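You operate a simulated robot arm through the tools that you are given. There is no shell and no other tool.

The job below is to be done with a simulated two-armed robot. You get a single attempt, and the scene is never put back.

## Task
Pick up the roller with the smallest size on its label from the narrow bench with one hand, pass it to the other hand and put it on the draining mat. Set down upright: roller.

It is judged by the outcome, as a careful person would: the job done as asked, and still so three seconds after it is handed in. It fails if anything else is knocked over, pushed out of place, dropped, spilled or broken.

## Robot
Two 7-joint arms with two-finger grippers on one trunk, on a base that moves. Base frame: it is fixed to the floor where the robot stands at the start and does not move with it; the origin is under the middle of the robot, x ahead of it, y to its left, z up. Lengths are in cm, angles in degrees, forces in N, time in s.
The left shoulder is at the start at [7.8, 15.1, 93.8], the right one opposite. With the tool pointing down near the work surface each hand reaches from about 10 to 76 cm from the robot's upright axis, wherever it stands, measured 20 degrees to its own side. Places, roughly: draining mat [250, 340, 90]; roller [25, 250, 100]. Payload 2.54 kg a hand.
The TCP of each hand is the grasp point between the finger pads, 3 cm short of the fingertips. In the tool frame z runs along the fingers and y along their closing line. The gripper opens to 11.6 cm; its body begins 9.5 cm behind the TCP.
Orientation is told as [roll, pitch, yaw] about the base's x, y, z axes, in that order, counted from this pose: with the fingers straight down and closing along the base's y, the tool's x points along the base's -x, its y along +y and its z along -z.

## Interface
- The arms move only by the tool jog_arm. It takes "left_increments", "right_increments" or both (then of equal length, played together; a hand with none holds still); each is a list of rows, each a list of 6 numbers: the shift along the base's x, y, z in cm, then the turn, a rotation vector about the base's x, y, z in degrees. In form: [[x, y, z, wx, wy, wz], ...]. A call has 1 to 20 rows; each row is the pose to reach, as a shift and turn from the pose commanded when the call began. "left_hand" and "right_hand" are, for a hand that has rows, the gripper command, from -1 (fully open) to 1 (shut), values between in proportion, set as the call begins (left out, the last holds). A row lasts 0.2 s, in which the tool goes at most 5 cm and 8.6 degrees; a call with a longer step from one row to the next is refused whole, and so is a gripper value outside its range. Where a pose cannot be reached the arm comes as near as it can. A force on the tool above 40 N (or 10 N above the force at the start of the call, whichever is more), or a blocked arm, ends the call early, and 0.2 s more pass. The fingers move at their own pace (about 7.2 cm/s each) and stop on an object; they squeeze with about 23 N. The grip force told is the motor's: it shows also when the fingers shut on nothing. Time passes only in rows, and 0.2 s behind the last, so rows that repeat a pose let the fingers close. It gives the time, the measured TCP pose, the force on the tool (base axes), the opening and the grip force at its end, in the units of the frame above (readings bear some noise), with the torque about the TCP (base axes, N m) and any sound that the robot's microphone picked up.
- Cameras (640 x 400 px; columns grow to the right, rows downward): "scene" is now at [15.93, 0.61, 110.4]; the picture's right is [0.06, -1.00, 0.00], its down [-0.10, -0.01, -1.00] and it looks along [0.99, 0.06, -0.10] (base axes); focal length 287 px, centre (320, 200). "left" rides on the left gripper at [6.9, 1.5, -12.2] in its tool frame; the picture's right is [-0.21, 0.98, 0.00], its down [-0.83, -0.18, -0.53] and it looks along [-0.52, -0.11, 0.85] (tool axes); focal length 251 px, centre (320, 200). "right" rides on the right gripper at [6.9, -1.5, -12.2] in its tool frame; the picture's right is [0.22, 0.98, 0.00], its down [-0.83, 0.18, -0.53] and it looks along [-0.52, 0.12, 0.85] (tool axes); focal length 251 px, centre (320, 200). There is no depth. A picture from a camera that has moved, and an enlarged one, comes with that camera's place and axes in the base frame and with its lens.
- grab_frame(camera): a new picture of that camera. No time passes.
- raise_lower(by): slides the trunk up (or, below 0, down) by that many cm; the arms and the scene camera ride with it, the base frame stays. It gives what a move gives, with no picture.
- steer(legs): drives the robot by 1 to 6 legs, each [ahead, left, turn to the left] in cm, cm and degrees, along the robot's own axes; the way and the turn of a leg run together, so that a leg with both is an arc; at most 150 cm and 180 degrees a leg. The arms and the cameras ride along, it lands a little off, and it stops where it bumps. It gives what a move gives.
- head_to(pan, tilt): turns the head with the scene camera to pan (to the left, within 80 degrees either way) and tilt (down, from -29 to 69), counted from straight ahead of the robot. It gives what a move gives.
- inspect(camera, box): a new picture of the part [left, top, right, bottom] of that camera's present view, enlarged. No time passes.
- hand_in(): hands the job in; it is judged then, once.

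Nothing tells you exact positions but the pictures and the camera data. Unless the task says otherwise, let go and move clear before handing in.

The tools are called as a command line: name --argument value ..., lists and objects as JSON in quotes. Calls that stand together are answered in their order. jog_arm: Moves the arms, as the interface text tells. Its arguments: {"type":"object","properties":{"left_increments":{"type":"array"},"left_hand":{"type":"number"},"right_increments":{"type":"array"},"right_hand":{"type":"number"}},"required":[]} The other tools are called the same way: raise_lower (by) moves the trunk up or down; steer (legs) drives the base; head_to (pan, tilt) turns the head that bears the scene camera; grab_frame (camera) takes a picture; inspect (camera, box) takes an enlarged picture of a part of a camera's view; hand_in () hands the job in.

At the start:

```text
t: 0.0
left_tool_pos: [44.31, 19.13, 112.2]
left_orientation: [0.0, 0.0, 0.0]
left_force: [-0.3, -0.1, 1.1]
left_moment: [-0.03, 0.01, -0.01]
left_grip_width: 11.6
left_gripper_force: 0.0
right_tool_pos: [43.53, -20.64, 109.69]
right_orientation: [-0.1, 0.0, 0.0]
right_force: [0.8, 0.3, -0.7]
right_moment: [0.01, 0.02, 0.0]
right_grip_width: 11.58
right_gripper_force: 0.1
trunk travel left (down, up): [-17.5, 11.4]
robot x, y, heading: [0.16, -0.36, -0.1]
head pan, tilt (commanded): [3.5, 5.5]
```

scene: 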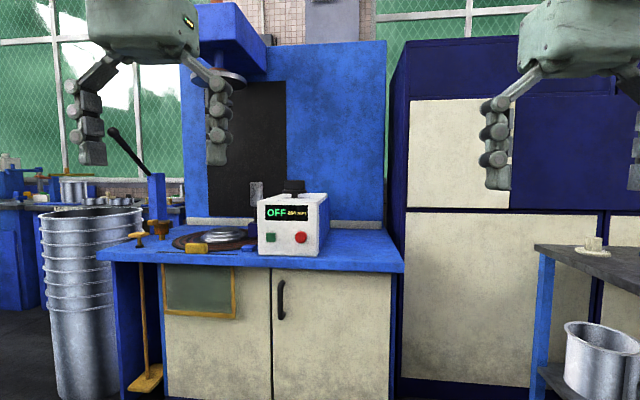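
right: 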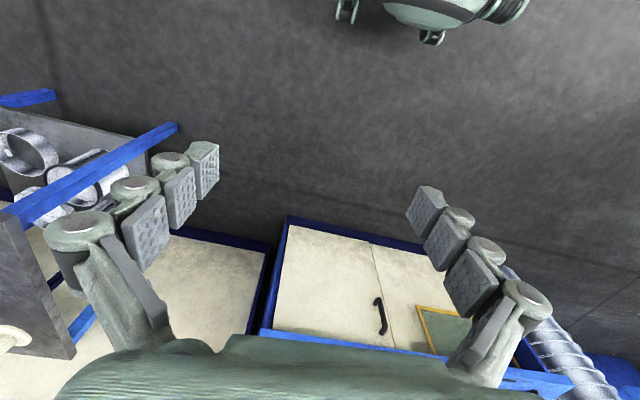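
left: 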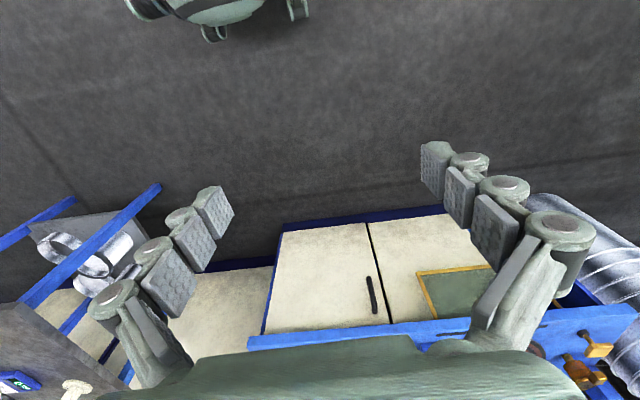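

I see a blue machine straight ahead and other benches around; the roller should be far to my left near [25, 250]. I'll look left with the head to find the narrow bench and the mat.

head_to --pan 80 --tilt 10

grab_frame --camera "scene"

head_to --pan 45 --tilt 10

grab_frame --camera "scene"

```text
t: 1.5
left_tool_pos: [44.25, 19.14, 112.22]
left_orientation: [0.0, -0.1, 0.0]
left_force: [-0.1, -0.9, -0.4]
left_moment: [-0.02, 0.01, 0.0]
left_grip_width: 11.59
left_gripper_force: 0.0
right_tool_pos: [43.48, -20.75, 109.84]
right_orientation: [0.0, 0.0, -0.1]
right_force: [0.0, -0.1, 0.5]
right_moment: [-0.04, -0.01, 0.0]
right_grip_width: 11.58
right_gripper_force: 0.0
trunk travel left (down, up): [-17.5, 11.4]
robot x, y, heading: [0.25, -0.21, -0.1]
head pan, tilt (commanded): [80.0, 10.0]
```

```text
taken
camera scene: at [8.37, 9.2, 109.68], right [0.98, -0.17, 0.0], down [-0.03, -0.17, -0.98], along [0.17, 0.97, -0.17], focal length 287 px, centre (320, 200)
```

scene: 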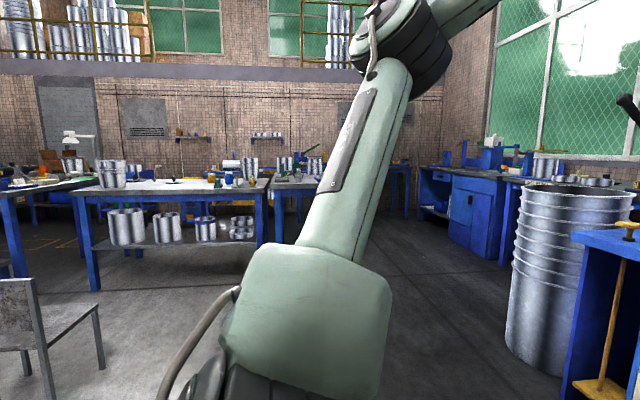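

```text
t: 2.5
left_tool_pos: [44.28, 19.09, 112.11]
left_orientation: [0.0, -0.1, -0.1]
left_force: [0.1, -0.2, -0.5]
left_moment: [0.01, 0.01, 0.02]
left_grip_width: 11.61
left_gripper_force: 0.0
right_tool_pos: [43.46, -20.76, 109.83]
right_orientation: [-0.1, 0.1, -0.2]
right_force: [-0.1, -0.2, 0.0]
right_moment: [-0.01, 0.02, -0.02]
right_grip_width: 11.6
right_gripper_force: 0.1
trunk travel left (down, up): [-17.5, 11.4]
robot x, y, heading: [-0.09, 0.05, -0.1]
head pan, tilt (commanded): [45.0, 10.0]
```

```text
taken
camera scene: at [13.32, 6.63, 109.68], right [0.71, -0.71, 0.0], down [-0.12, -0.12, -0.98], along [0.7, 0.7, -0.17], focal length 287 px, centre (320, 200)
```

scene: 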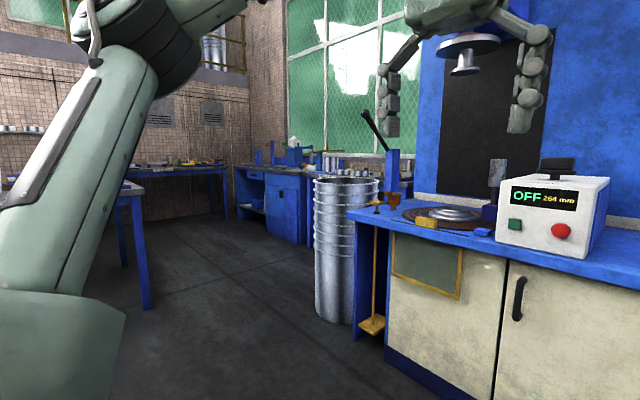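

The benches with cans are to my left (along +y). I'll turn the robot 90° left in place (hands stay within ~55 cm, clear of the machine front at ~90 cm) and look again.

steer --legs '[[0, 0, 90]]'

head_to --pan 0 --tilt 10

grab_frame --camera "scene"

head_to --pan -50 --tilt 10

grab_frame --camera "scene"

```text
t: 6.9
left_tool_pos: [-20.2, 43.78, 112.1]
left_orientation: [0.1, 0.0, 91.4]
left_force: [0.1, -0.1, -0.7]
left_moment: [-0.01, 0.0, 0.0]
left_grip_width: 11.59
left_gripper_force: 0.1
right_tool_pos: [19.63, 44.11, 109.71]
right_orientation: [0.1, 0.1, 91.3]
right_force: [0.9, -0.6, -0.1]
right_moment: [-0.04, 0.0, -0.04]
right_grip_width: 11.6
right_gripper_force: 0.1
trunk travel left (down, up): [-17.5, 11.4]
robot x, y, heading: [0.28, -0.02, 91.5]
head pan, tilt (commanded): [45.0, 10.0]
```

```text
t: 8.0
left_tool_pos: [-20.08, 43.69, 112.18]
left_orientation: [0.0, 0.0, 91.4]
left_force: [-1.0, -0.2, -0.4]
left_moment: [0.02, 0.05, 0.0]
left_grip_width: 11.6
left_gripper_force: 0.1
right_tool_pos: [19.61, 43.98, 109.78]
right_orientation: [0.0, 0.0, 91.3]
right_force: [0.2, 1.2, 1.2]
right_moment: [-0.01, -0.02, -0.01]
right_grip_width: 11.6
right_gripper_force: 0.1
trunk travel left (down, up): [-17.5, 11.4]
robot x, y, heading: [0.11, -0.27, 91.4]
head pan, tilt (commanded): [0.0, 10.0]
```

```text
taken
camera scene: at [-0.45, 16.14, 109.68], right [1.0, 0.02, 0.0], down [0.0, -0.17, -0.98], along [-0.02, 0.98, -0.17], focal length 287 px, centre (320, 200)
```

scene: 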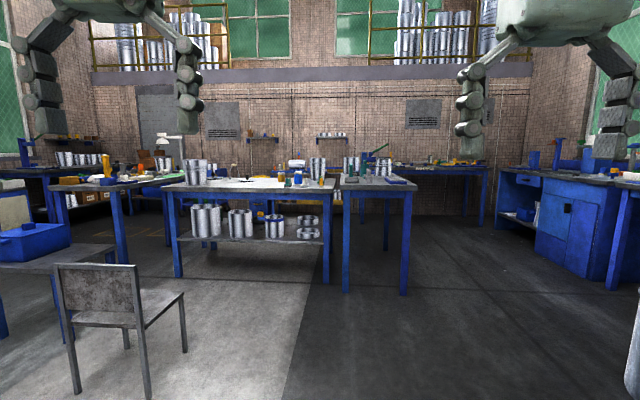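

```text
t: 9.2
left_tool_pos: [-20.18, 43.79, 112.12]
left_orientation: [0.0, 0.0, 91.4]
left_force: [0.0, -0.6, -0.1]
left_moment: [0.05, 0.0, -0.04]
left_grip_width: 11.61
left_gripper_force: 0.1
right_tool_pos: [19.66, 44.03, 109.8]
right_orientation: [0.0, 0.0, 91.3]
right_force: [-0.3, -1.1, 0.2]
right_moment: [0.02, 0.01, 0.0]
right_grip_width: 11.59
right_gripper_force: 0.0
trunk travel left (down, up): [-17.5, 11.4]
robot x, y, heading: [-0.13, 0.01, 91.5]
head pan, tilt (commanded): [-50.0, 10.0]
```

```text
taken
camera scene: at [6.76, 13.0, 109.68], right [0.66, -0.75, 0.0], down [-0.13, -0.11, -0.98], along [0.74, 0.65, -0.17], focal length 287 px, centre (320, 200)
```

scene: 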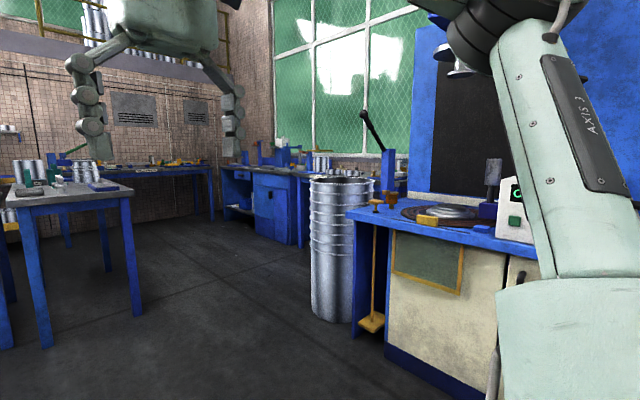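

The narrow bench is straight ahead (columns 340–415), with small items on top; the mat should be on the blue bench at far right. I'll zoom in on both.

head_to --pan 0 --tilt 10

inspect --camera "scene" --box '[320, 130, 440, 205]'

inspect --camera "scene" --box '[480, 120, 640, 220]'

```text
t: 10.4
left_tool_pos: [-20.12, 43.73, 112.14]
left_orientation: [0.0, 0.0, 91.4]
left_force: [-0.4, -0.9, 0.3]
left_moment: [-0.01, -0.01, 0.01]
left_grip_width: 11.61
left_gripper_force: 0.1
right_tool_pos: [19.57, 43.92, 109.76]
right_orientation: [0.1, 0.0, 91.3]
right_force: [0.0, -0.2, 0.9]
right_moment: [0.01, -0.01, 0.0]
right_grip_width: 11.59
right_gripper_force: 0.1
trunk travel left (down, up): [-17.5, 11.4]
robot x, y, heading: [0.0, 0.02, 91.5]
head pan, tilt (commanded): [0.0, 10.0]
```

```text
5.33 times, centred on (380, 168) of scene
camera zoom: at [-0.43, 16.14, 109.68], right [1.0, 0.02, 0.0], down [0.0, -0.17, -0.98], along [-0.02, 0.98, -0.17], focal length 1531 px, centre (0, 373)
```

zoom: 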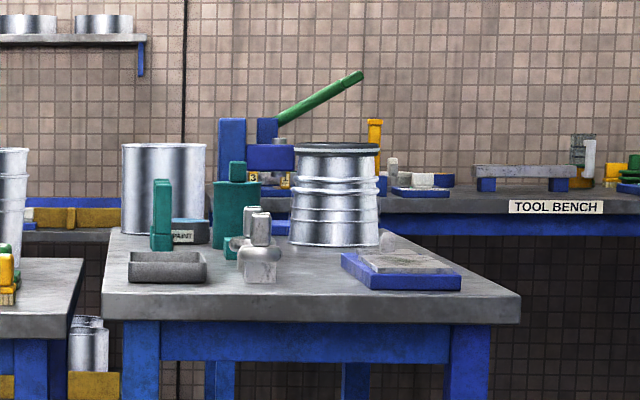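

```text
4.00 times, centred on (560, 170) of scene
camera zoom: at [-0.43, 16.14, 109.68], right [1.0, 0.02, 0.0], down [0.0, -0.17, -0.98], along [-0.02, 0.98, -0.17], focal length 1148 px, centre (-640, 320)
```

zoom: 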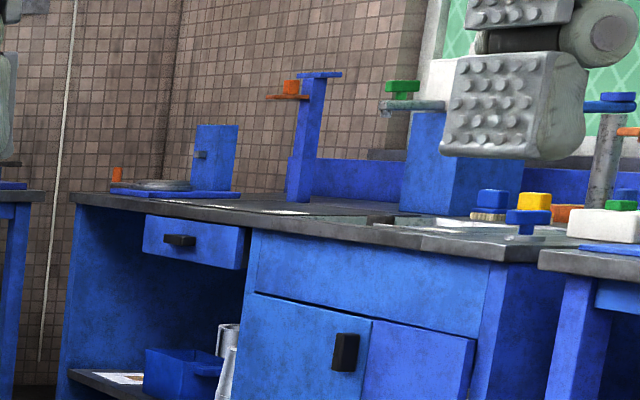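

The narrow bench holds a drum, green tool stand, small metal rollers, and a blue tray; its near edge seems around y≈205. I'll drive to about (25, 120) and look from closer.

steer --legs '[[115, -28, -1.5]]'

head_to --pan 0 --tilt 18

grab_frame --camera "scene"

```text
t: 16.3
left_tool_pos: [6.2, 158.33, 112.19]
left_orientation: [0.0, 0.0, 90.2]
left_force: [0.0, 0.7, 0.8]
left_moment: [0.03, 0.01, -0.01]
left_grip_width: 11.6
left_gripper_force: 0.1
right_tool_pos: [45.97, 157.84, 109.85]
right_orientation: [0.0, 0.0, 90.2]
right_force: [-0.6, 0.3, -0.2]
right_moment: [-0.05, 0.01, -0.01]
right_grip_width: 11.61
right_gripper_force: 0.1
trunk travel left (down, up): [-17.5, 11.4]
robot x, y, heading: [25.67, 114.1, 90.2]
head pan, tilt (commanded): [0.0, 10.0]
```

```text
t: 17.0
left_tool_pos: [6.05, 158.14, 112.13]
left_orientation: [0.1, 0.0, 90.3]
left_force: [0.5, 0.3, 0.1]
left_moment: [-0.01, 0.03, 0.0]
left_grip_width: 11.58
left_gripper_force: 0.0
right_tool_pos: [45.88, 157.7, 109.82]
right_orientation: [0.0, 0.2, 90.2]
right_force: [0.3, 0.7, 0.1]
right_moment: [0.01, -0.03, -0.01]
right_grip_width: 11.57
right_gripper_force: 0.1
trunk travel left (down, up): [-17.5, 11.4]
robot x, y, heading: [25.67, 114.19, 90.2]
head pan, tilt (commanded): [0.0, 18.0]
```

```text
taken
camera scene: at [25.34, 130.29, 108.38], right [1.0, 0.01, 0.0], down [0.0, -0.31, -0.95], along [-0.01, 0.95, -0.31], focal length 287 px, centre (320, 200)
```

scene: 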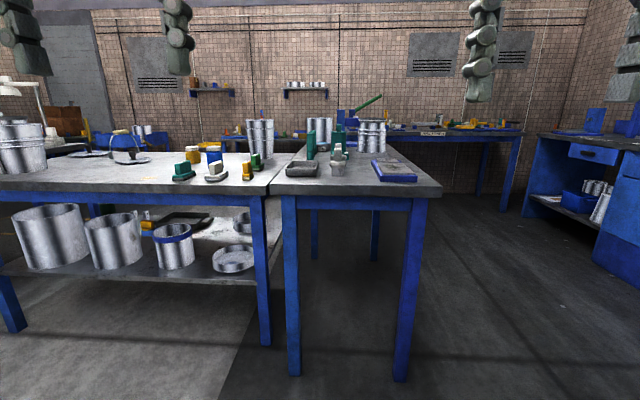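

inspect --camera "scene" --box '[260, 100, 450, 210]'

inspect --camera "scene" --box '[290, 125, 370, 180]'

```text
3.37 times, centred on (355, 155) of scene
camera zoom: at [25.34, 130.29, 108.38], right [1.0, 0.01, 0.0], down [0.0, -0.31, -0.95], along [-0.01, 0.95, -0.31], focal length 967 px, centre (202, 352)
```

zoom: 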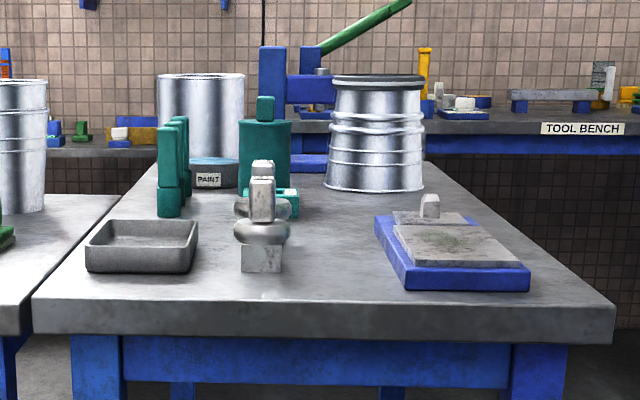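

```text
7.27 times, centred on (330, 152) of scene
camera zoom: at [25.34, 130.29, 108.38], right [1.0, 0.01, 0.0], down [0.0, -0.31, -0.95], along [-0.01, 0.95, -0.31], focal length 2088 px, centre (247, 546)
```

zoom: 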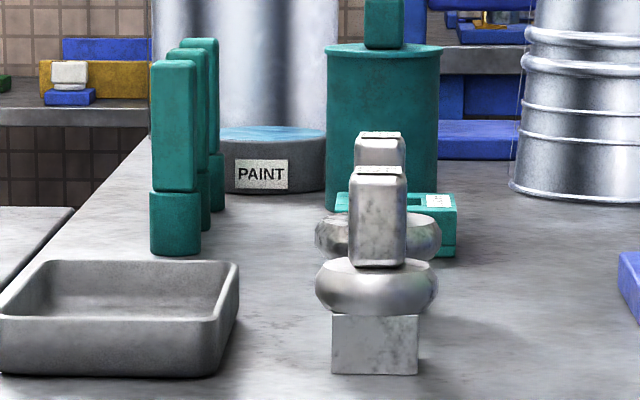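

The narrow bench carries three standing green items, grey items with white top labels, a green cylinder, paint tin, tray and a drum. I need to read labels, so I'll raise the trunk and move closer.

raise_lower --by 11

steer --legs '[[38, 0, 0]]'

head_to --pan 0 --tilt 30

grab_frame --camera "scene"

```text
t: 18.4
left_tool_pos: [6.14, 158.31, 123.22]
left_orientation: [0.0, 0.0, 90.4]
left_force: [0.8, 0.1, 0.5]
left_moment: [-0.02, 0.01, -0.03]
left_grip_width: 11.62
left_gripper_force: 0.1
right_tool_pos: [45.92, 157.72, 120.76]
right_orientation: [0.0, 0.0, 90.3]
right_force: [0.0, -0.1, -0.2]
right_moment: [-0.01, 0.02, 0.01]
right_grip_width: 11.61
right_gripper_force: 0.2
trunk travel left (down, up): [-28.5, 0.4]
robot x, y, heading: [25.2, 113.62, 90.1]
head pan, tilt (commanded): [0.0, 18.0]
```

```text
t: 20.8
left_tool_pos: [6.5, 195.85, 123.12]
left_orientation: [-0.1, 0.0, 89.8]
left_force: [0.4, 0.5, 0.0]
left_moment: [-0.04, 0.02, 0.0]
left_grip_width: 11.58
left_gripper_force: 0.1
right_tool_pos: [46.23, 195.11, 120.79]
right_orientation: [0.0, 0.0, 89.6]
right_force: [-0.2, 1.1, -1.0]
right_moment: [-0.04, 0.01, 0.02]
right_grip_width: 11.59
right_gripper_force: 0.0
trunk travel left (down, up): [-28.5, 0.4]
robot x, y, heading: [25.39, 151.89, 89.6]
head pan, tilt (commanded): [0.0, 18.0]
```

```text
t: 21.6
left_tool_pos: [6.52, 195.93, 123.13]
left_orientation: [0.0, -0.1, 89.8]
left_force: [-0.3, 0.7, 0.0]
left_moment: [-0.01, -0.02, 0.0]
left_grip_width: 11.62
left_gripper_force: 0.2
right_tool_pos: [46.34, 195.0, 120.83]
right_orientation: [0.0, -0.1, 89.8]
right_force: [0.9, -0.6, 0.0]
right_moment: [-0.03, 0.02, -0.01]
right_grip_width: 11.62
right_gripper_force: 0.0
trunk travel left (down, up): [-28.5, 0.4]
robot x, y, heading: [25.56, 151.38, 89.8]
head pan, tilt (commanded): [0.0, 30.0]
```

```text
taken
camera scene: at [25.45, 167.52, 117.45], right [1.0, 0.0, 0.0], down [0.0, -0.5, -0.87], along [0.0, 0.87, -0.5], focal length 287 px, centre (320, 200)
```

scene: 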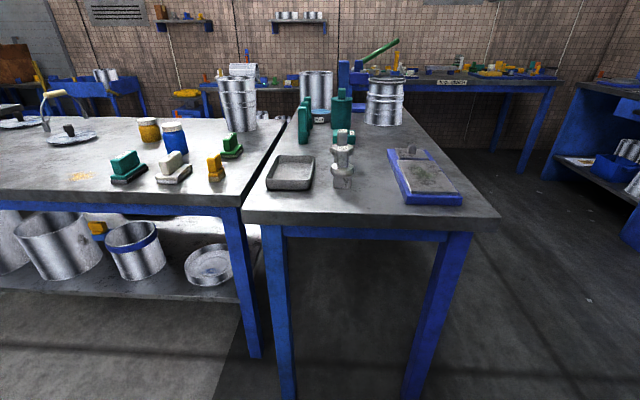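

inspect --camera "scene" --box '[250, 70, 470, 208]'

inspect --camera "scene" --box '[285, 80, 365, 130]'

inspect --camera "scene" --box '[310, 120, 374, 196]'

```text
2.90 times, centred on (360, 139) of scene
camera zoom: at [25.45, 167.52, 117.45], right [1.0, 0.0, 0.0], down [0.0, -0.5, -0.87], along [0.0, 0.87, -0.5], focal length 832 px, centre (204, 377)
```

zoom: 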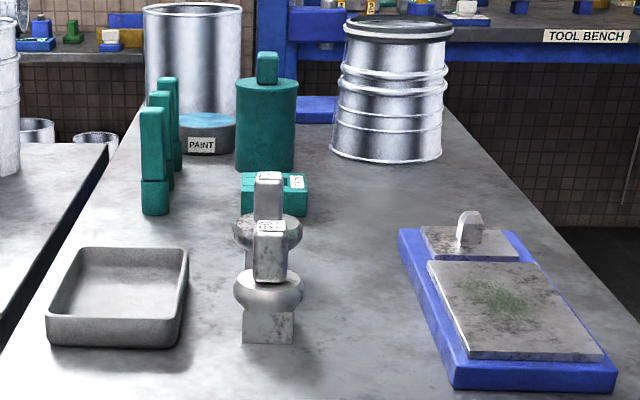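

```text
8.00 times, centred on (325, 105) of scene
camera zoom: at [25.45, 167.52, 117.45], right [1.0, 0.0, 0.0], down [0.0, -0.5, -0.87], along [0.0, 0.87, -0.5], focal length 2296 px, centre (280, 960)
```

zoom: 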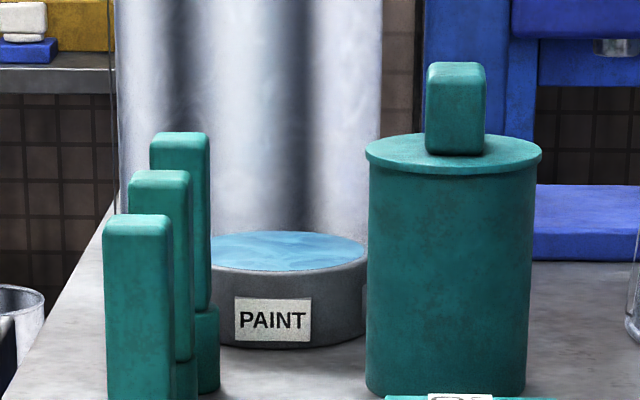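

```text
5.26 times, centred on (342, 158) of scene
camera zoom: at [25.45, 167.52, 117.45], right [1.0, 0.0, 0.0], down [0.0, -0.5, -0.87], along [0.0, 0.87, -0.5], focal length 1511 px, centre (204, 421)
```

zoom: 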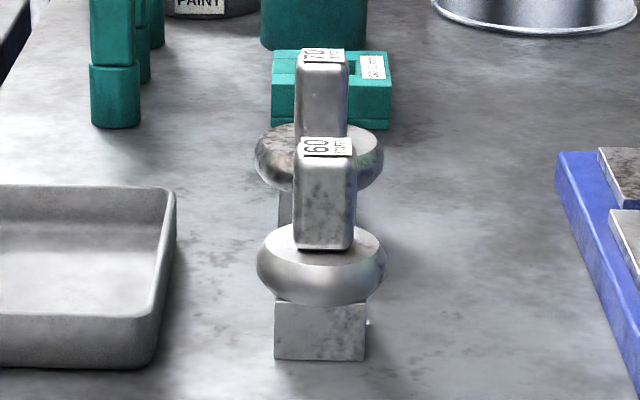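

The grey metal items carry size labels on top ("60", "170"?), and the bench top seems to be at z≈83 with near edge at y≈223. I'll go closer and look down at the labels.

steer --legs '[[30, 0, 0]]'

head_to --pan 0 --tilt 38

grab_frame --camera "scene"

inspect --camera "scene" --box '[300, 80, 400, 200]'

grab_frame --camera "right"

grab_frame --camera "left"

```text
t: 23.6
left_tool_pos: [6.56, 226.83, 123.14]
left_orientation: [0.0, 0.0, 89.9]
left_force: [-0.8, -0.4, -0.2]
left_moment: [0.01, 0.03, 0.02]
left_grip_width: 11.61
left_gripper_force: 0.0
right_tool_pos: [46.35, 226.06, 120.81]
right_orientation: [0.0, 0.0, 89.8]
right_force: [0.1, 0.6, -0.9]
right_moment: [-0.03, 0.0, 0.0]
right_grip_width: 11.61
right_gripper_force: 0.1
trunk travel left (down, up): [-28.5, 0.4]
robot x, y, heading: [25.56, 182.7, 89.9]
head pan, tilt (commanded): [0.0, 30.0]
```

```text
t: 24.3
left_tool_pos: [6.59, 226.72, 123.15]
left_orientation: [0.0, 0.0, 89.9]
left_force: [-0.2, 0.4, 0.2]
left_moment: [-0.01, 0.01, 0.0]
left_grip_width: 11.62
left_gripper_force: 0.1
right_tool_pos: [46.32, 226.02, 120.8]
right_orientation: [0.0, -0.1, 89.8]
right_force: [-0.1, -0.7, 0.6]
right_moment: [0.01, -0.01, 0.0]
right_grip_width: 11.6
right_gripper_force: 0.1
trunk travel left (down, up): [-28.5, 0.4]
robot x, y, heading: [25.36, 182.45, 89.7]
head pan, tilt (commanded): [0.0, 38.0]
```

```text
taken
camera scene: at [25.52, 198.0, 116.21], right [1.0, 0.0, 0.0], down [0.0, -0.62, -0.79], along [0.0, 0.79, -0.62], focal length 287 px, centre (320, 200)
```

scene: 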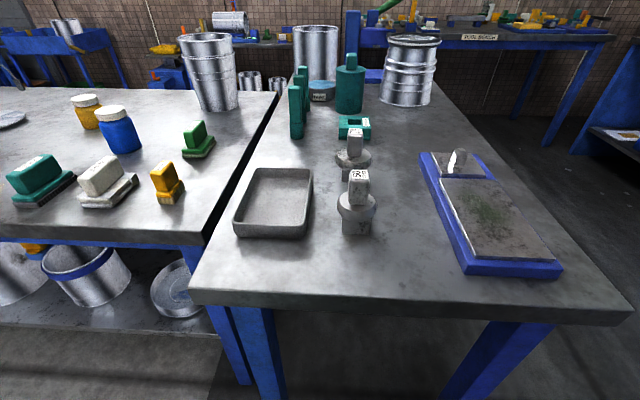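

```text
3.33 times, centred on (350, 140) of scene
camera zoom: at [25.52, 198.0, 116.21], right [1.0, 0.0, 0.0], down [0.0, -0.62, -0.79], along [0.0, 0.79, -0.62], focal length 957 px, centre (220, 400)
```

zoom: 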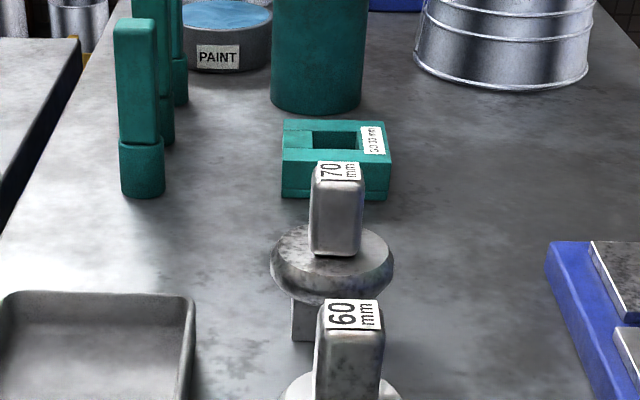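

```text
taken
camera right: at [47.73, 219.09, 132.94], right [-0.98, -0.21, 0.0], down [-0.18, 0.83, 0.54], along [-0.11, 0.52, -0.84], focal length 251 px, centre (320, 200)
```

right: 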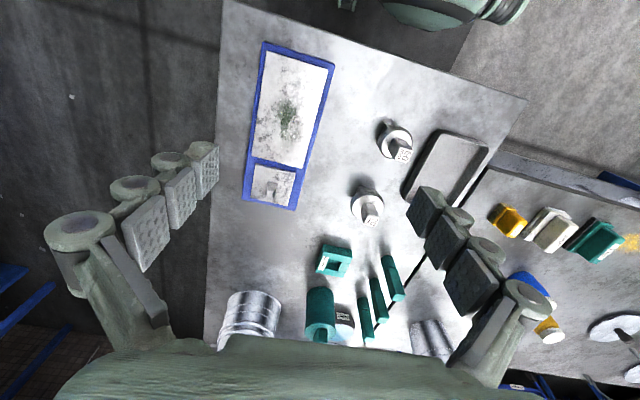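

```text
taken
camera left: at [5.0, 219.95, 135.32], right [-0.98, 0.22, 0.0], down [0.18, 0.83, 0.53], along [0.12, 0.52, -0.85], focal length 251 px, centre (320, 200)
```

left: 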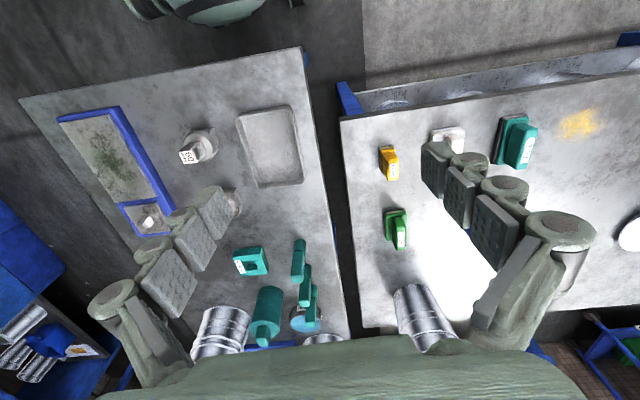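

Grey items are labelled 60 mm and 70 mm; the green box has a label too. I'll zoom in to read every label before choosing.

inspect --camera "scene" --box '[330, 108, 380, 140]'

inspect --camera "right" --box '[300, 100, 430, 345]'

inspect --camera "left" --box '[170, 110, 350, 350]'

inspect --camera "scene" --box '[280, 50, 380, 140]'

```text
12.50 times, centred on (355, 124) of scene
camera zoom: at [25.52, 198.0, 116.21], right [1.0, 0.0, 0.0], down [0.0, -0.62, -0.79], along [0.0, 0.79, -0.62], focal length 3588 px, centre (-118, 1150)
```

zoom: 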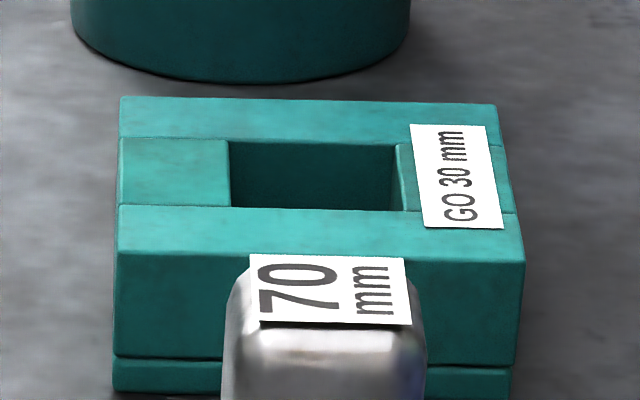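

```text
1.63 times, centred on (365, 222) of right
camera zoom: at [47.73, 219.09, 132.94], right [-0.98, -0.21, 0.0], down [-0.18, 0.83, 0.54], along [-0.11, 0.52, -0.84], focal length 410 px, centre (246, 163)
```

zoom: 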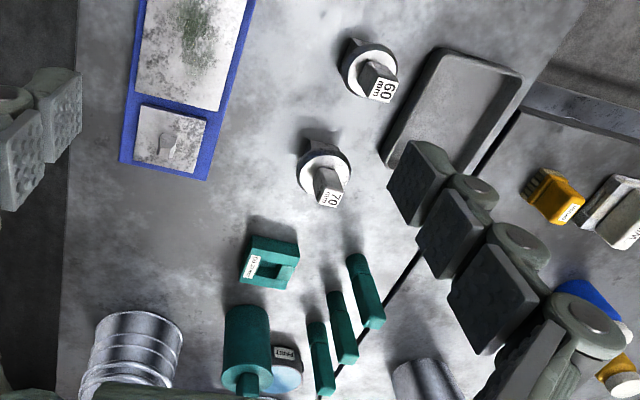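

```text
1.67 times, centred on (260, 230) of left
camera zoom: at [5.0, 219.95, 135.32], right [-0.98, 0.22, 0.0], down [0.18, 0.83, 0.53], along [0.12, 0.52, -0.85], focal length 419 px, centre (420, 150)
```

zoom: 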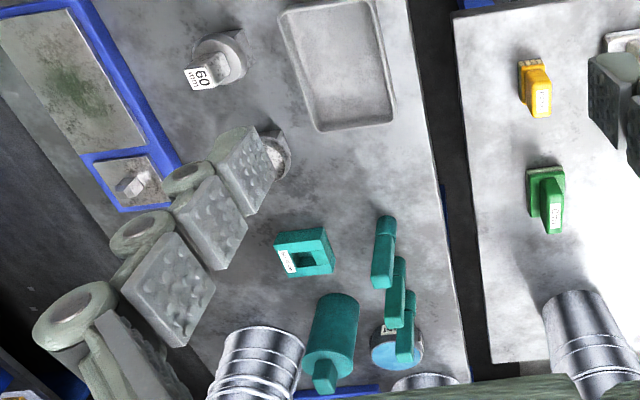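

```text
4.44 times, centred on (330, 95) of scene
camera zoom: at [25.52, 198.0, 116.21], right [1.0, 0.0, 0.0], down [0.0, -0.62, -0.79], along [0.0, 0.79, -0.62], focal length 1276 px, centre (276, 667)
```

zoom: 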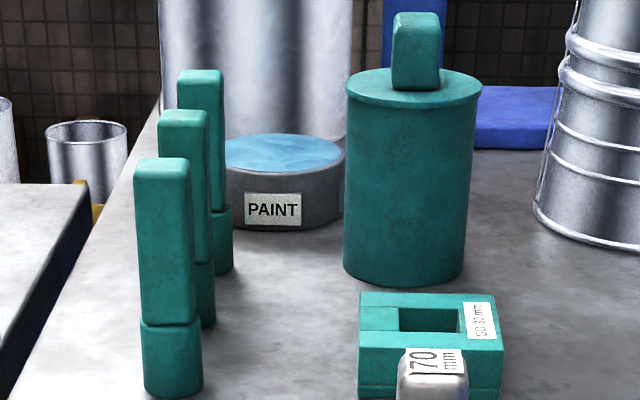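

The green ones look like a gauge ("GO 30 mm") and tools, while the grey disc-shaped ones are 60 and 70 mm. I'll check the other items (blue tray, three green rods, other bench) for further labels.

inspect --camera "scene" --box '[400, 130, 560, 280]'

inspect --camera "scene" --box '[320, 120, 390, 245]'

inspect --camera "scene" --box '[0, 90, 230, 220]'

inspect --camera "scene" --box '[340, 0, 620, 60]'

```text
2.67 times, centred on (480, 205) of scene
camera zoom: at [25.52, 198.0, 116.21], right [1.0, 0.0, 0.0], down [0.0, -0.62, -0.79], along [0.0, 0.79, -0.62], focal length 765 px, centre (-107, 187)
```

zoom: 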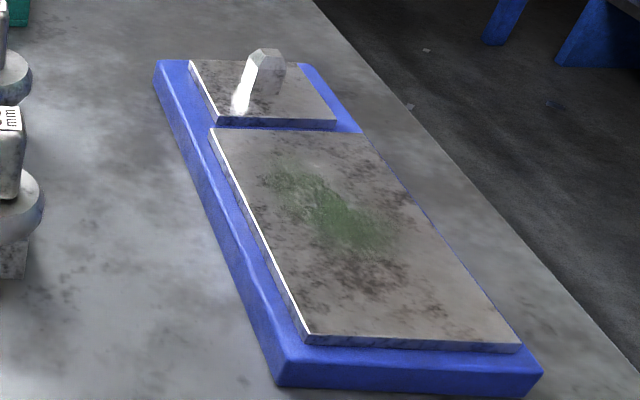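

```text
3.20 times, centred on (355, 182) of scene
camera zoom: at [25.52, 198.0, 116.21], right [1.0, 0.0, 0.0], down [0.0, -0.62, -0.79], along [0.0, 0.79, -0.62], focal length 918 px, centre (208, 256)
```

zoom: 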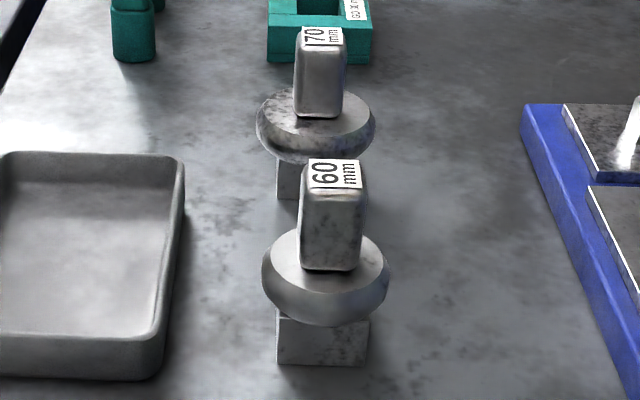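

```text
2.78 times, centred on (115, 155) of scene
camera zoom: at [25.52, 198.0, 116.21], right [1.0, 0.0, 0.0], down [0.0, -0.62, -0.79], along [0.0, 0.79, -0.62], focal length 799 px, centre (890, 325)
```

zoom: 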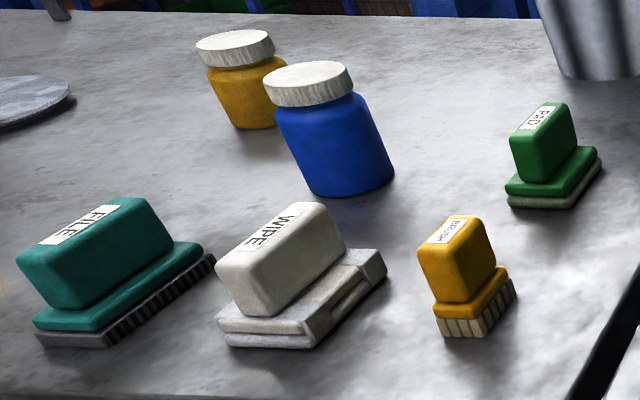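

```text
2.29 times, centred on (480, 30) of scene
camera zoom: at [25.52, 198.0, 116.21], right [1.0, 0.0, 0.0], down [0.0, -0.62, -0.79], along [0.0, 0.79, -0.62], focal length 656 px, centre (-46, 589)
```

zoom: 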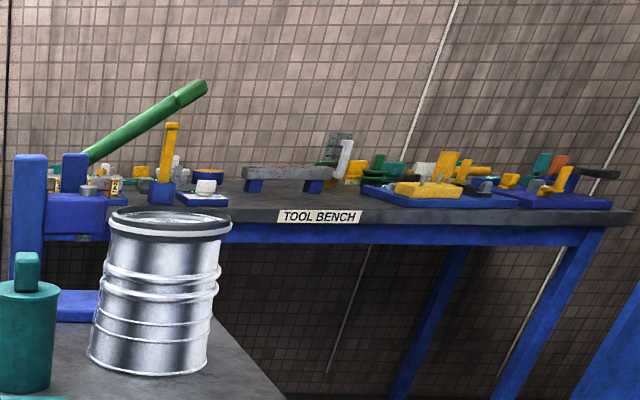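

The rollers are the grey discs with square handles: 60 mm (handle label at about [31.2, 231.4, 94.5], disc at z≈88.9) and 70 mm behind it. I'll take the 60 mm with the right hand tilted onto its disc, then pass to the left hand from above on the handle; first I orient the hands up high.

jog_arm --right_increments '[[0, 0, 0, 0, 0, 5], [0, 0, 0, 0, 0, 10], [0, 0, 0, 0, 0, 15], [0, 0, 0, 0, 0, 20], [0, 0, 0, 0, 0, 25], [0, 0, 0, 0, 0, 30], [0, 0, 0, 0, 0, 35], [0, 0, 0, 0, 0, 40], [0, 0, 0, 0, 0, 45], [0, 0, 0, 0, 0, 50], [0, 0, 0, 0, 0, 55]]' --left_increments '[[0, 0, 0, 0, 0, -8.2], [0, 0, 0, 0, 0, -16.4], [0, 0, 0, 0, 0, -24.6], [0, 0, 0, 0, 0, -32.8], [0, 0, 0, 0, 0, -41], [0, 0, 0, 0, 0, -49.2], [0, 0, 0, 0, 0, -57.4], [0, 0, 0, 0, 0, -65.6], [0, 0, 0, 0, 0, -73.8], [0, 0, 0, 0, 0, -82], [0, 0, 0, 0, 0, -90]]' --right_hand -0.4

```text
t: 26.7
left_tool_pos: [17.64, 214.2, 113.54]
left_orientation: [0.1, -0.3, 0.3]
left_force: [-0.4, 0.4, 0.4]
left_moment: [-0.02, -0.01, -0.01]
left_grip_width: 11.6
left_gripper_force: 0.1
left hand out of reach, approached as far as the arm can: row 5, 6, 7, 8, 9, 10, 11
right_tool_pos: [46.28, 225.91, 120.82]
right_orientation: [0.0, -0.1, 145.0]
right_force: [0.2, 0.0, 0.0]
right_moment: [0.02, -0.01, 0.0]
right_grip_width: 8.11
right_gripper_force: 0.1
trunk travel left (down, up): [-28.5, 0.4]
robot x, y, heading: [25.87, 182.48, 89.7]
head pan, tilt (commanded): [0.0, 38.0]
```

The right hand turned as planned; the left cannot hold that yaw so far out and stopped at about (17.6, 214). I'll tilt the right hand 50° now and test a small left shift to learn how its command is counted.

jog_arm --right_increments '[[0, 0, 0, 4.78, 6.83, 0], [0, 0, 0, 9.57, 13.65, 0], [0, 0, 0, 14.34, 20.48, 0], [0, 0, 0, 19.12, 27.3, 0], [0, 0, 0, 23.9, 34.13, 0], [0, 0, 0, 28.68, 40.96, 0]]' --left_increments '[[0.5, 0, 0, 0, 0, 0], [1, 0, 0, 0, 0, 0], [1.5, 0, 0, 0, 0, 0], [2, 0, 0, 0, 0, 0], [2.5, 0, 0, 0, 0, 0], [3, 0, 0, 0, 0, 0]]'

grab_frame --camera "right"

grab_frame --camera "scene"

```text
t: 28.1
left_tool_pos: [20.52, 213.73, 114.22]
left_orientation: [0.0, 0.1, -0.2]
left_force: [-0.9, 0.4, 0.4]
left_moment: [0.02, -0.01, 0.03]
left_grip_width: 11.6
left_gripper_force: 0.1
right_tool_pos: [46.26, 226.0, 120.8]
right_orientation: [0.3, -50.1, 144.7]
right_force: [0.2, 0.4, 1.1]
right_moment: [-0.02, 0.01, 0.04]
right_grip_width: 8.11
right_gripper_force: 0.1
trunk travel left (down, up): [-28.5, 0.4]
robot x, y, heading: [25.18, 182.21, 90.1]
head pan, tilt (commanded): [0.0, 38.0]
```

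```text
taken
camera right: at [58.44, 219.35, 123.22], right [-0.45, -0.88, -0.16], down [-0.2, -0.08, 0.98], along [-0.87, 0.47, -0.14], focal length 251 px, centre (320, 200)
```

right: 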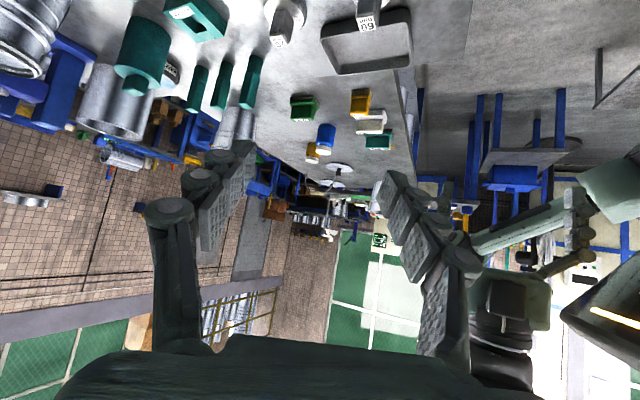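

```text
taken
camera scene: at [25.58, 198.01, 116.21], right [1.0, 0.0, 0.0], down [0.0, -0.62, -0.79], along [0.0, 0.79, -0.62], focal length 287 px, centre (320, 200)
```

scene: 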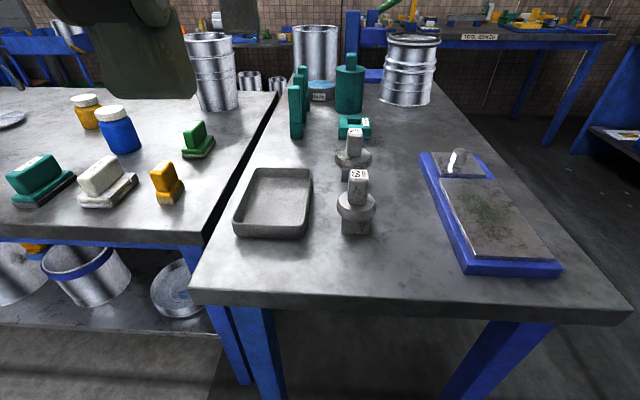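

The right hand is tilted as wanted with the 60 mm roller at about [31.1, 231.4]. I'll lower the right hand to a pre-grasp spot back along its finger axis and check the view.

jog_arm --right_increments '[[-1.1, -0.3, -4.4, 0, 0, 0], [-2.2, -0.5, -8.8, 0, 0, 0], [-3.4, -0.8, -13.2, 0, 0, 0], [-4.5, -1.0, -17.7, 0, 0, 0], [-5.6, -1.3, -22.1, 0, 0, 0], [-5.6, -1.3, -22.1, 0, 0, 0]]'

grab_frame --camera "right"

grab_frame --camera "scene"

```text
t: 29.5
left_tool_pos: [20.38, 213.61, 114.12]
left_orientation: [0.1, 0.0, -0.1]
left_force: [0.2, 0.2, -0.1]
left_moment: [-0.04, 0.02, -0.03]
left_grip_width: 11.61
left_gripper_force: 0.1
right_tool_pos: [40.84, 224.65, 98.61]
right_orientation: [0.2, -50.1, 144.7]
right_force: [0.7, 1.4, 0.3]
right_moment: [0.02, -0.03, -0.01]
right_grip_width: 8.11
right_gripper_force: 0.0
trunk travel left (down, up): [-28.5, 0.4]
robot x, y, heading: [25.15, 182.5, 90.0]
head pan, tilt (commanded): [0.0, 38.0]
```

```text
taken
camera right: at [52.87, 218.05, 101.03], right [-0.45, -0.88, -0.16], down [-0.2, -0.08, 0.98], along [-0.87, 0.47, -0.14], focal length 251 px, centre (320, 200)
```

right: 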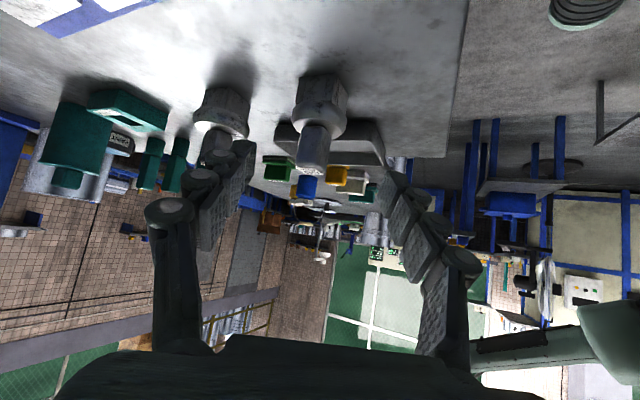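

```text
taken
camera scene: at [25.52, 198.0, 116.21], right [1.0, 0.0, 0.0], down [0.0, -0.62, -0.79], along [0.0, 0.79, -0.62], focal length 287 px, centre (320, 200)
```

scene: 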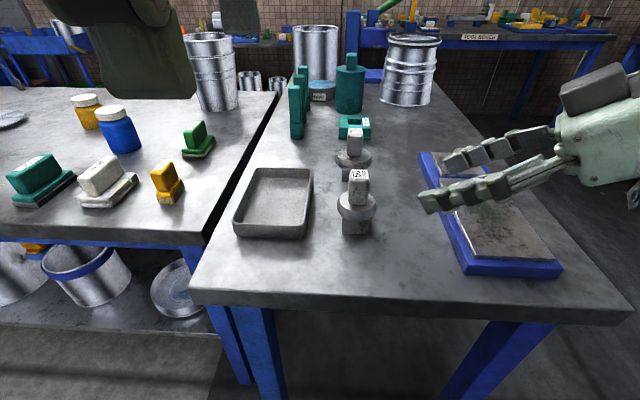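

The roller lines up between the fingers. I'll zoom for a precise check of disc centre and size before moving in.

inspect --camera "right" --box '[270, 50, 390, 190]'

inspect --camera "scene" --box '[320, 120, 480, 245]'

```text
2.86 times, centred on (330, 120) of right
camera zoom: at [52.87, 218.05, 101.03], right [-0.45, -0.88, -0.16], down [-0.2, -0.08, 0.98], along [-0.87, 0.47, -0.14], focal length 718 px, centre (291, 429)
```

zoom: 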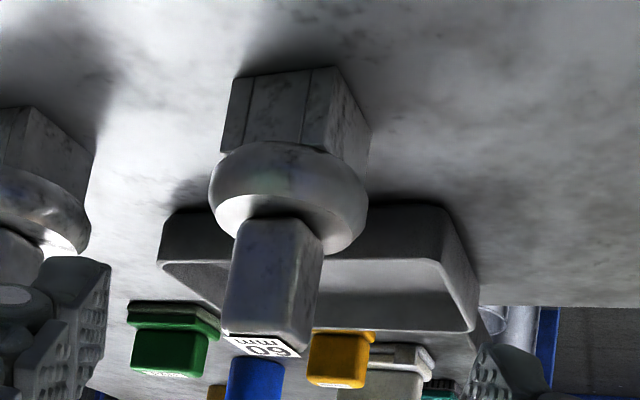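

```text
3.20 times, centred on (400, 182) of scene
camera zoom: at [25.52, 198.0, 116.21], right [1.0, 0.0, 0.0], down [0.0, -0.62, -0.79], along [0.0, 0.79, -0.62], focal length 918 px, centre (64, 256)
```

zoom: 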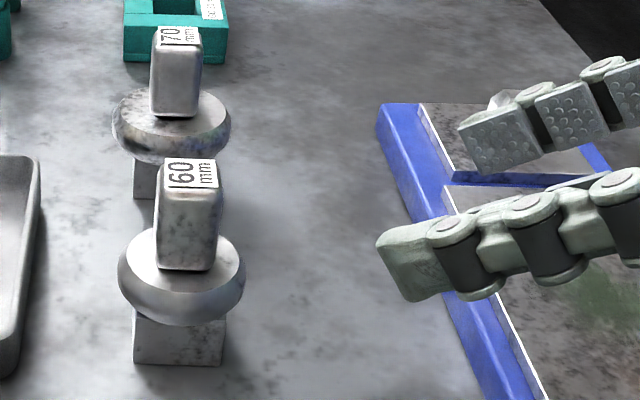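

Measured disc centre matches prediction to within a few mm. I'll advance most of the way along the finger axis and check.

jog_arm --right_increments '[[-2.0, 1.4, -2.0, 0, 0, 0], [-4.0, 2.8, -4.1, 0, 0, 0], [-6.0, 4.2, -6.1, 0, 0, 0], [-6.0, 4.2, -6.1, 0, 0, 0]]'

grab_frame --camera "right"

inspect --camera "scene" --box '[230, 100, 430, 260]'

```text
t: 30.5
left_tool_pos: [20.35, 213.7, 114.27]
left_orientation: [0.0, 0.0, -0.1]
left_force: [-0.5, -0.6, 1.8]
left_moment: [0.0, 0.01, 0.01]
left_grip_width: 11.59
left_gripper_force: 0.1
right_tool_pos: [34.75, 228.57, 92.56]
right_orientation: [0.2, -50.1, 144.8]
right_force: [-0.1, 0.0, -0.6]
right_moment: [0.02, -0.02, -0.02]
right_grip_width: 8.11
right_gripper_force: 0.0
trunk travel left (down, up): [-28.5, 0.4]
robot x, y, heading: [25.53, 182.72, 90.0]
head pan, tilt (commanded): [0.0, 38.0]
```

```text
taken
camera right: at [46.81, 222.04, 95.04], right [-0.45, -0.88, -0.16], down [-0.2, -0.08, 0.98], along [-0.87, 0.47, -0.14], focal length 251 px, centre (320, 200)
```

right: 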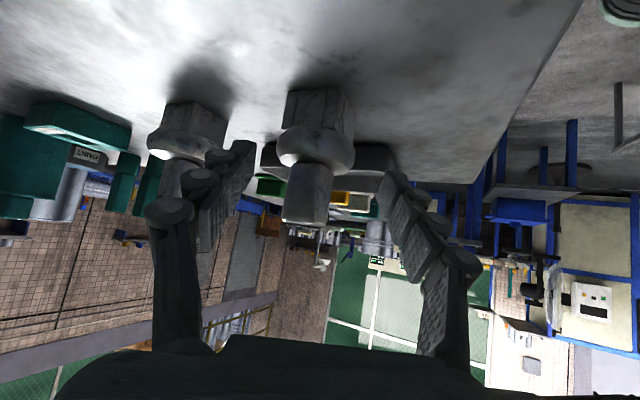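

```text
2.50 times, centred on (330, 180) of scene
camera zoom: at [25.55, 197.99, 116.21], right [1.0, 0.0, 0.0], down [0.0, -0.62, -0.79], along [0.0, 0.79, -0.62], focal length 718 px, centre (295, 250)
```

zoom: 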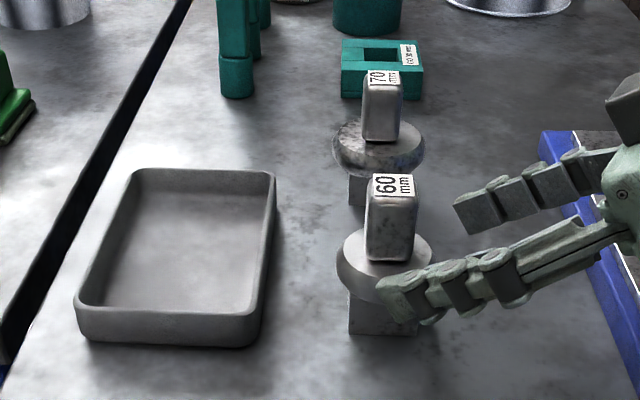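

Fingers straddle the roller cleanly with room to the tray and the 70 mm roller. Final advance to put the disc between the pads.

jog_arm --right_increments '[[-1.4, 1.05, -1.45, 0, 0, 0], [-2.8, 2.1, -2.9, 0, 0, 0], [-2.8, 2.1, -2.9, 0, 0, 0]]'

grab_frame --camera "right"

inspect --camera "scene" --box '[280, 120, 420, 250]'

```text
t: 31.3
left_tool_pos: [20.33, 213.73, 114.21]
left_orientation: [0.0, 0.1, -0.1]
left_force: [0.4, -0.9, -0.7]
left_moment: [0.0, -0.03, 0.04]
left_grip_width: 11.61
left_gripper_force: 0.0
right_tool_pos: [31.92, 230.96, 89.74]
right_orientation: [0.2, -50.0, 144.7]
right_force: [0.0, -0.1, -0.6]
right_moment: [-0.03, 0.01, -0.02]
right_grip_width: 8.12
right_gripper_force: 0.0
trunk travel left (down, up): [-28.5, 0.4]
robot x, y, heading: [25.55, 182.56, 90.0]
head pan, tilt (commanded): [0.0, 38.0]
```

```text
taken
camera right: at [44.08, 224.3, 92.24], right [-0.45, -0.88, -0.16], down [-0.2, -0.08, 0.98], along [-0.87, 0.47, -0.14], focal length 251 px, centre (320, 200)
```

right: 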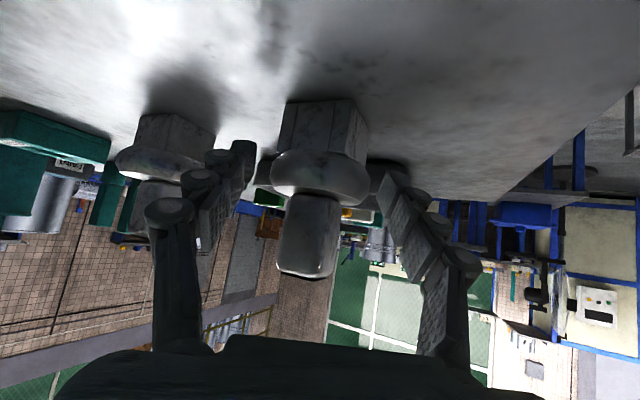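

```text
3.08 times, centred on (350, 185) of scene
camera zoom: at [25.52, 197.99, 116.21], right [1.0, 0.0, 0.0], down [0.0, -0.62, -0.79], along [0.0, 0.79, -0.62], focal length 883 px, centre (228, 246)
```

zoom: 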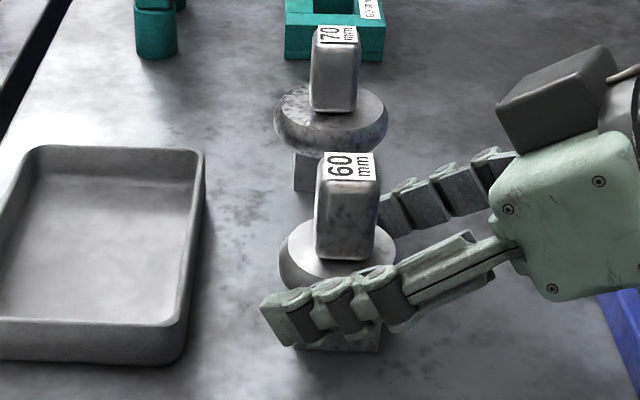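

The disc sits between the finger pads near the tips. I'll close the right hand and check the grip.

jog_arm --right_increments '[[0, 0, 0, 0, 0, 0], [0, 0, 0, 0, 0, 0], [0, 0, 0, 0, 0, 0], [0, 0, 0, 0, 0, 0], [0, 0, 0, 0, 0, 0]]' --right_hand 1

grab_frame --camera "right"

inspect --camera "scene" --box '[280, 120, 420, 250]'

```text
t: 32.5
left_tool_pos: [20.47, 213.62, 114.17]
left_orientation: [0.1, 0.0, 0.0]
left_force: [-0.1, 0.2, -0.2]
left_moment: [-0.01, 0.01, -0.01]
left_grip_width: 11.61
left_gripper_force: 0.0
right_tool_pos: [31.97, 230.94, 89.77]
right_orientation: [0.2, -50.0, 144.7]
right_force: [-0.3, -0.1, 0.0]
right_moment: [-0.01, -0.03, 0.0]
right_grip_width: 5.83
right_gripper_force: 22.9
trunk travel left (down, up): [-28.5, 0.4]
robot x, y, heading: [25.6, 182.65, 89.7]
head pan, tilt (commanded): [0.0, 38.0]
```

```text
taken
camera right: at [44.09, 224.3, 92.25], right [-0.45, -0.88, -0.16], down [-0.2, -0.08, 0.98], along [-0.87, 0.47, -0.14], focal length 251 px, centre (320, 200)
```

right: 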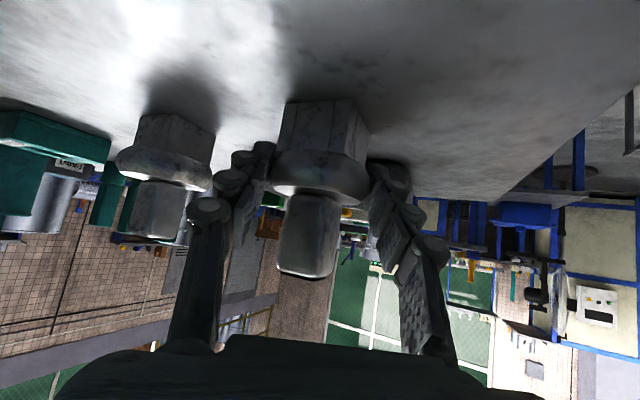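

```text
3.08 times, centred on (350, 185) of scene
camera zoom: at [25.51, 198.01, 116.21], right [1.0, 0.0, 0.0], down [0.0, -0.62, -0.79], along [0.0, 0.79, -0.62], focal length 883 px, centre (228, 246)
```

zoom: 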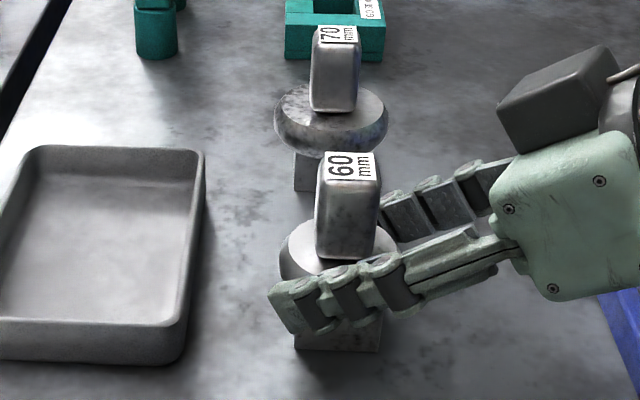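

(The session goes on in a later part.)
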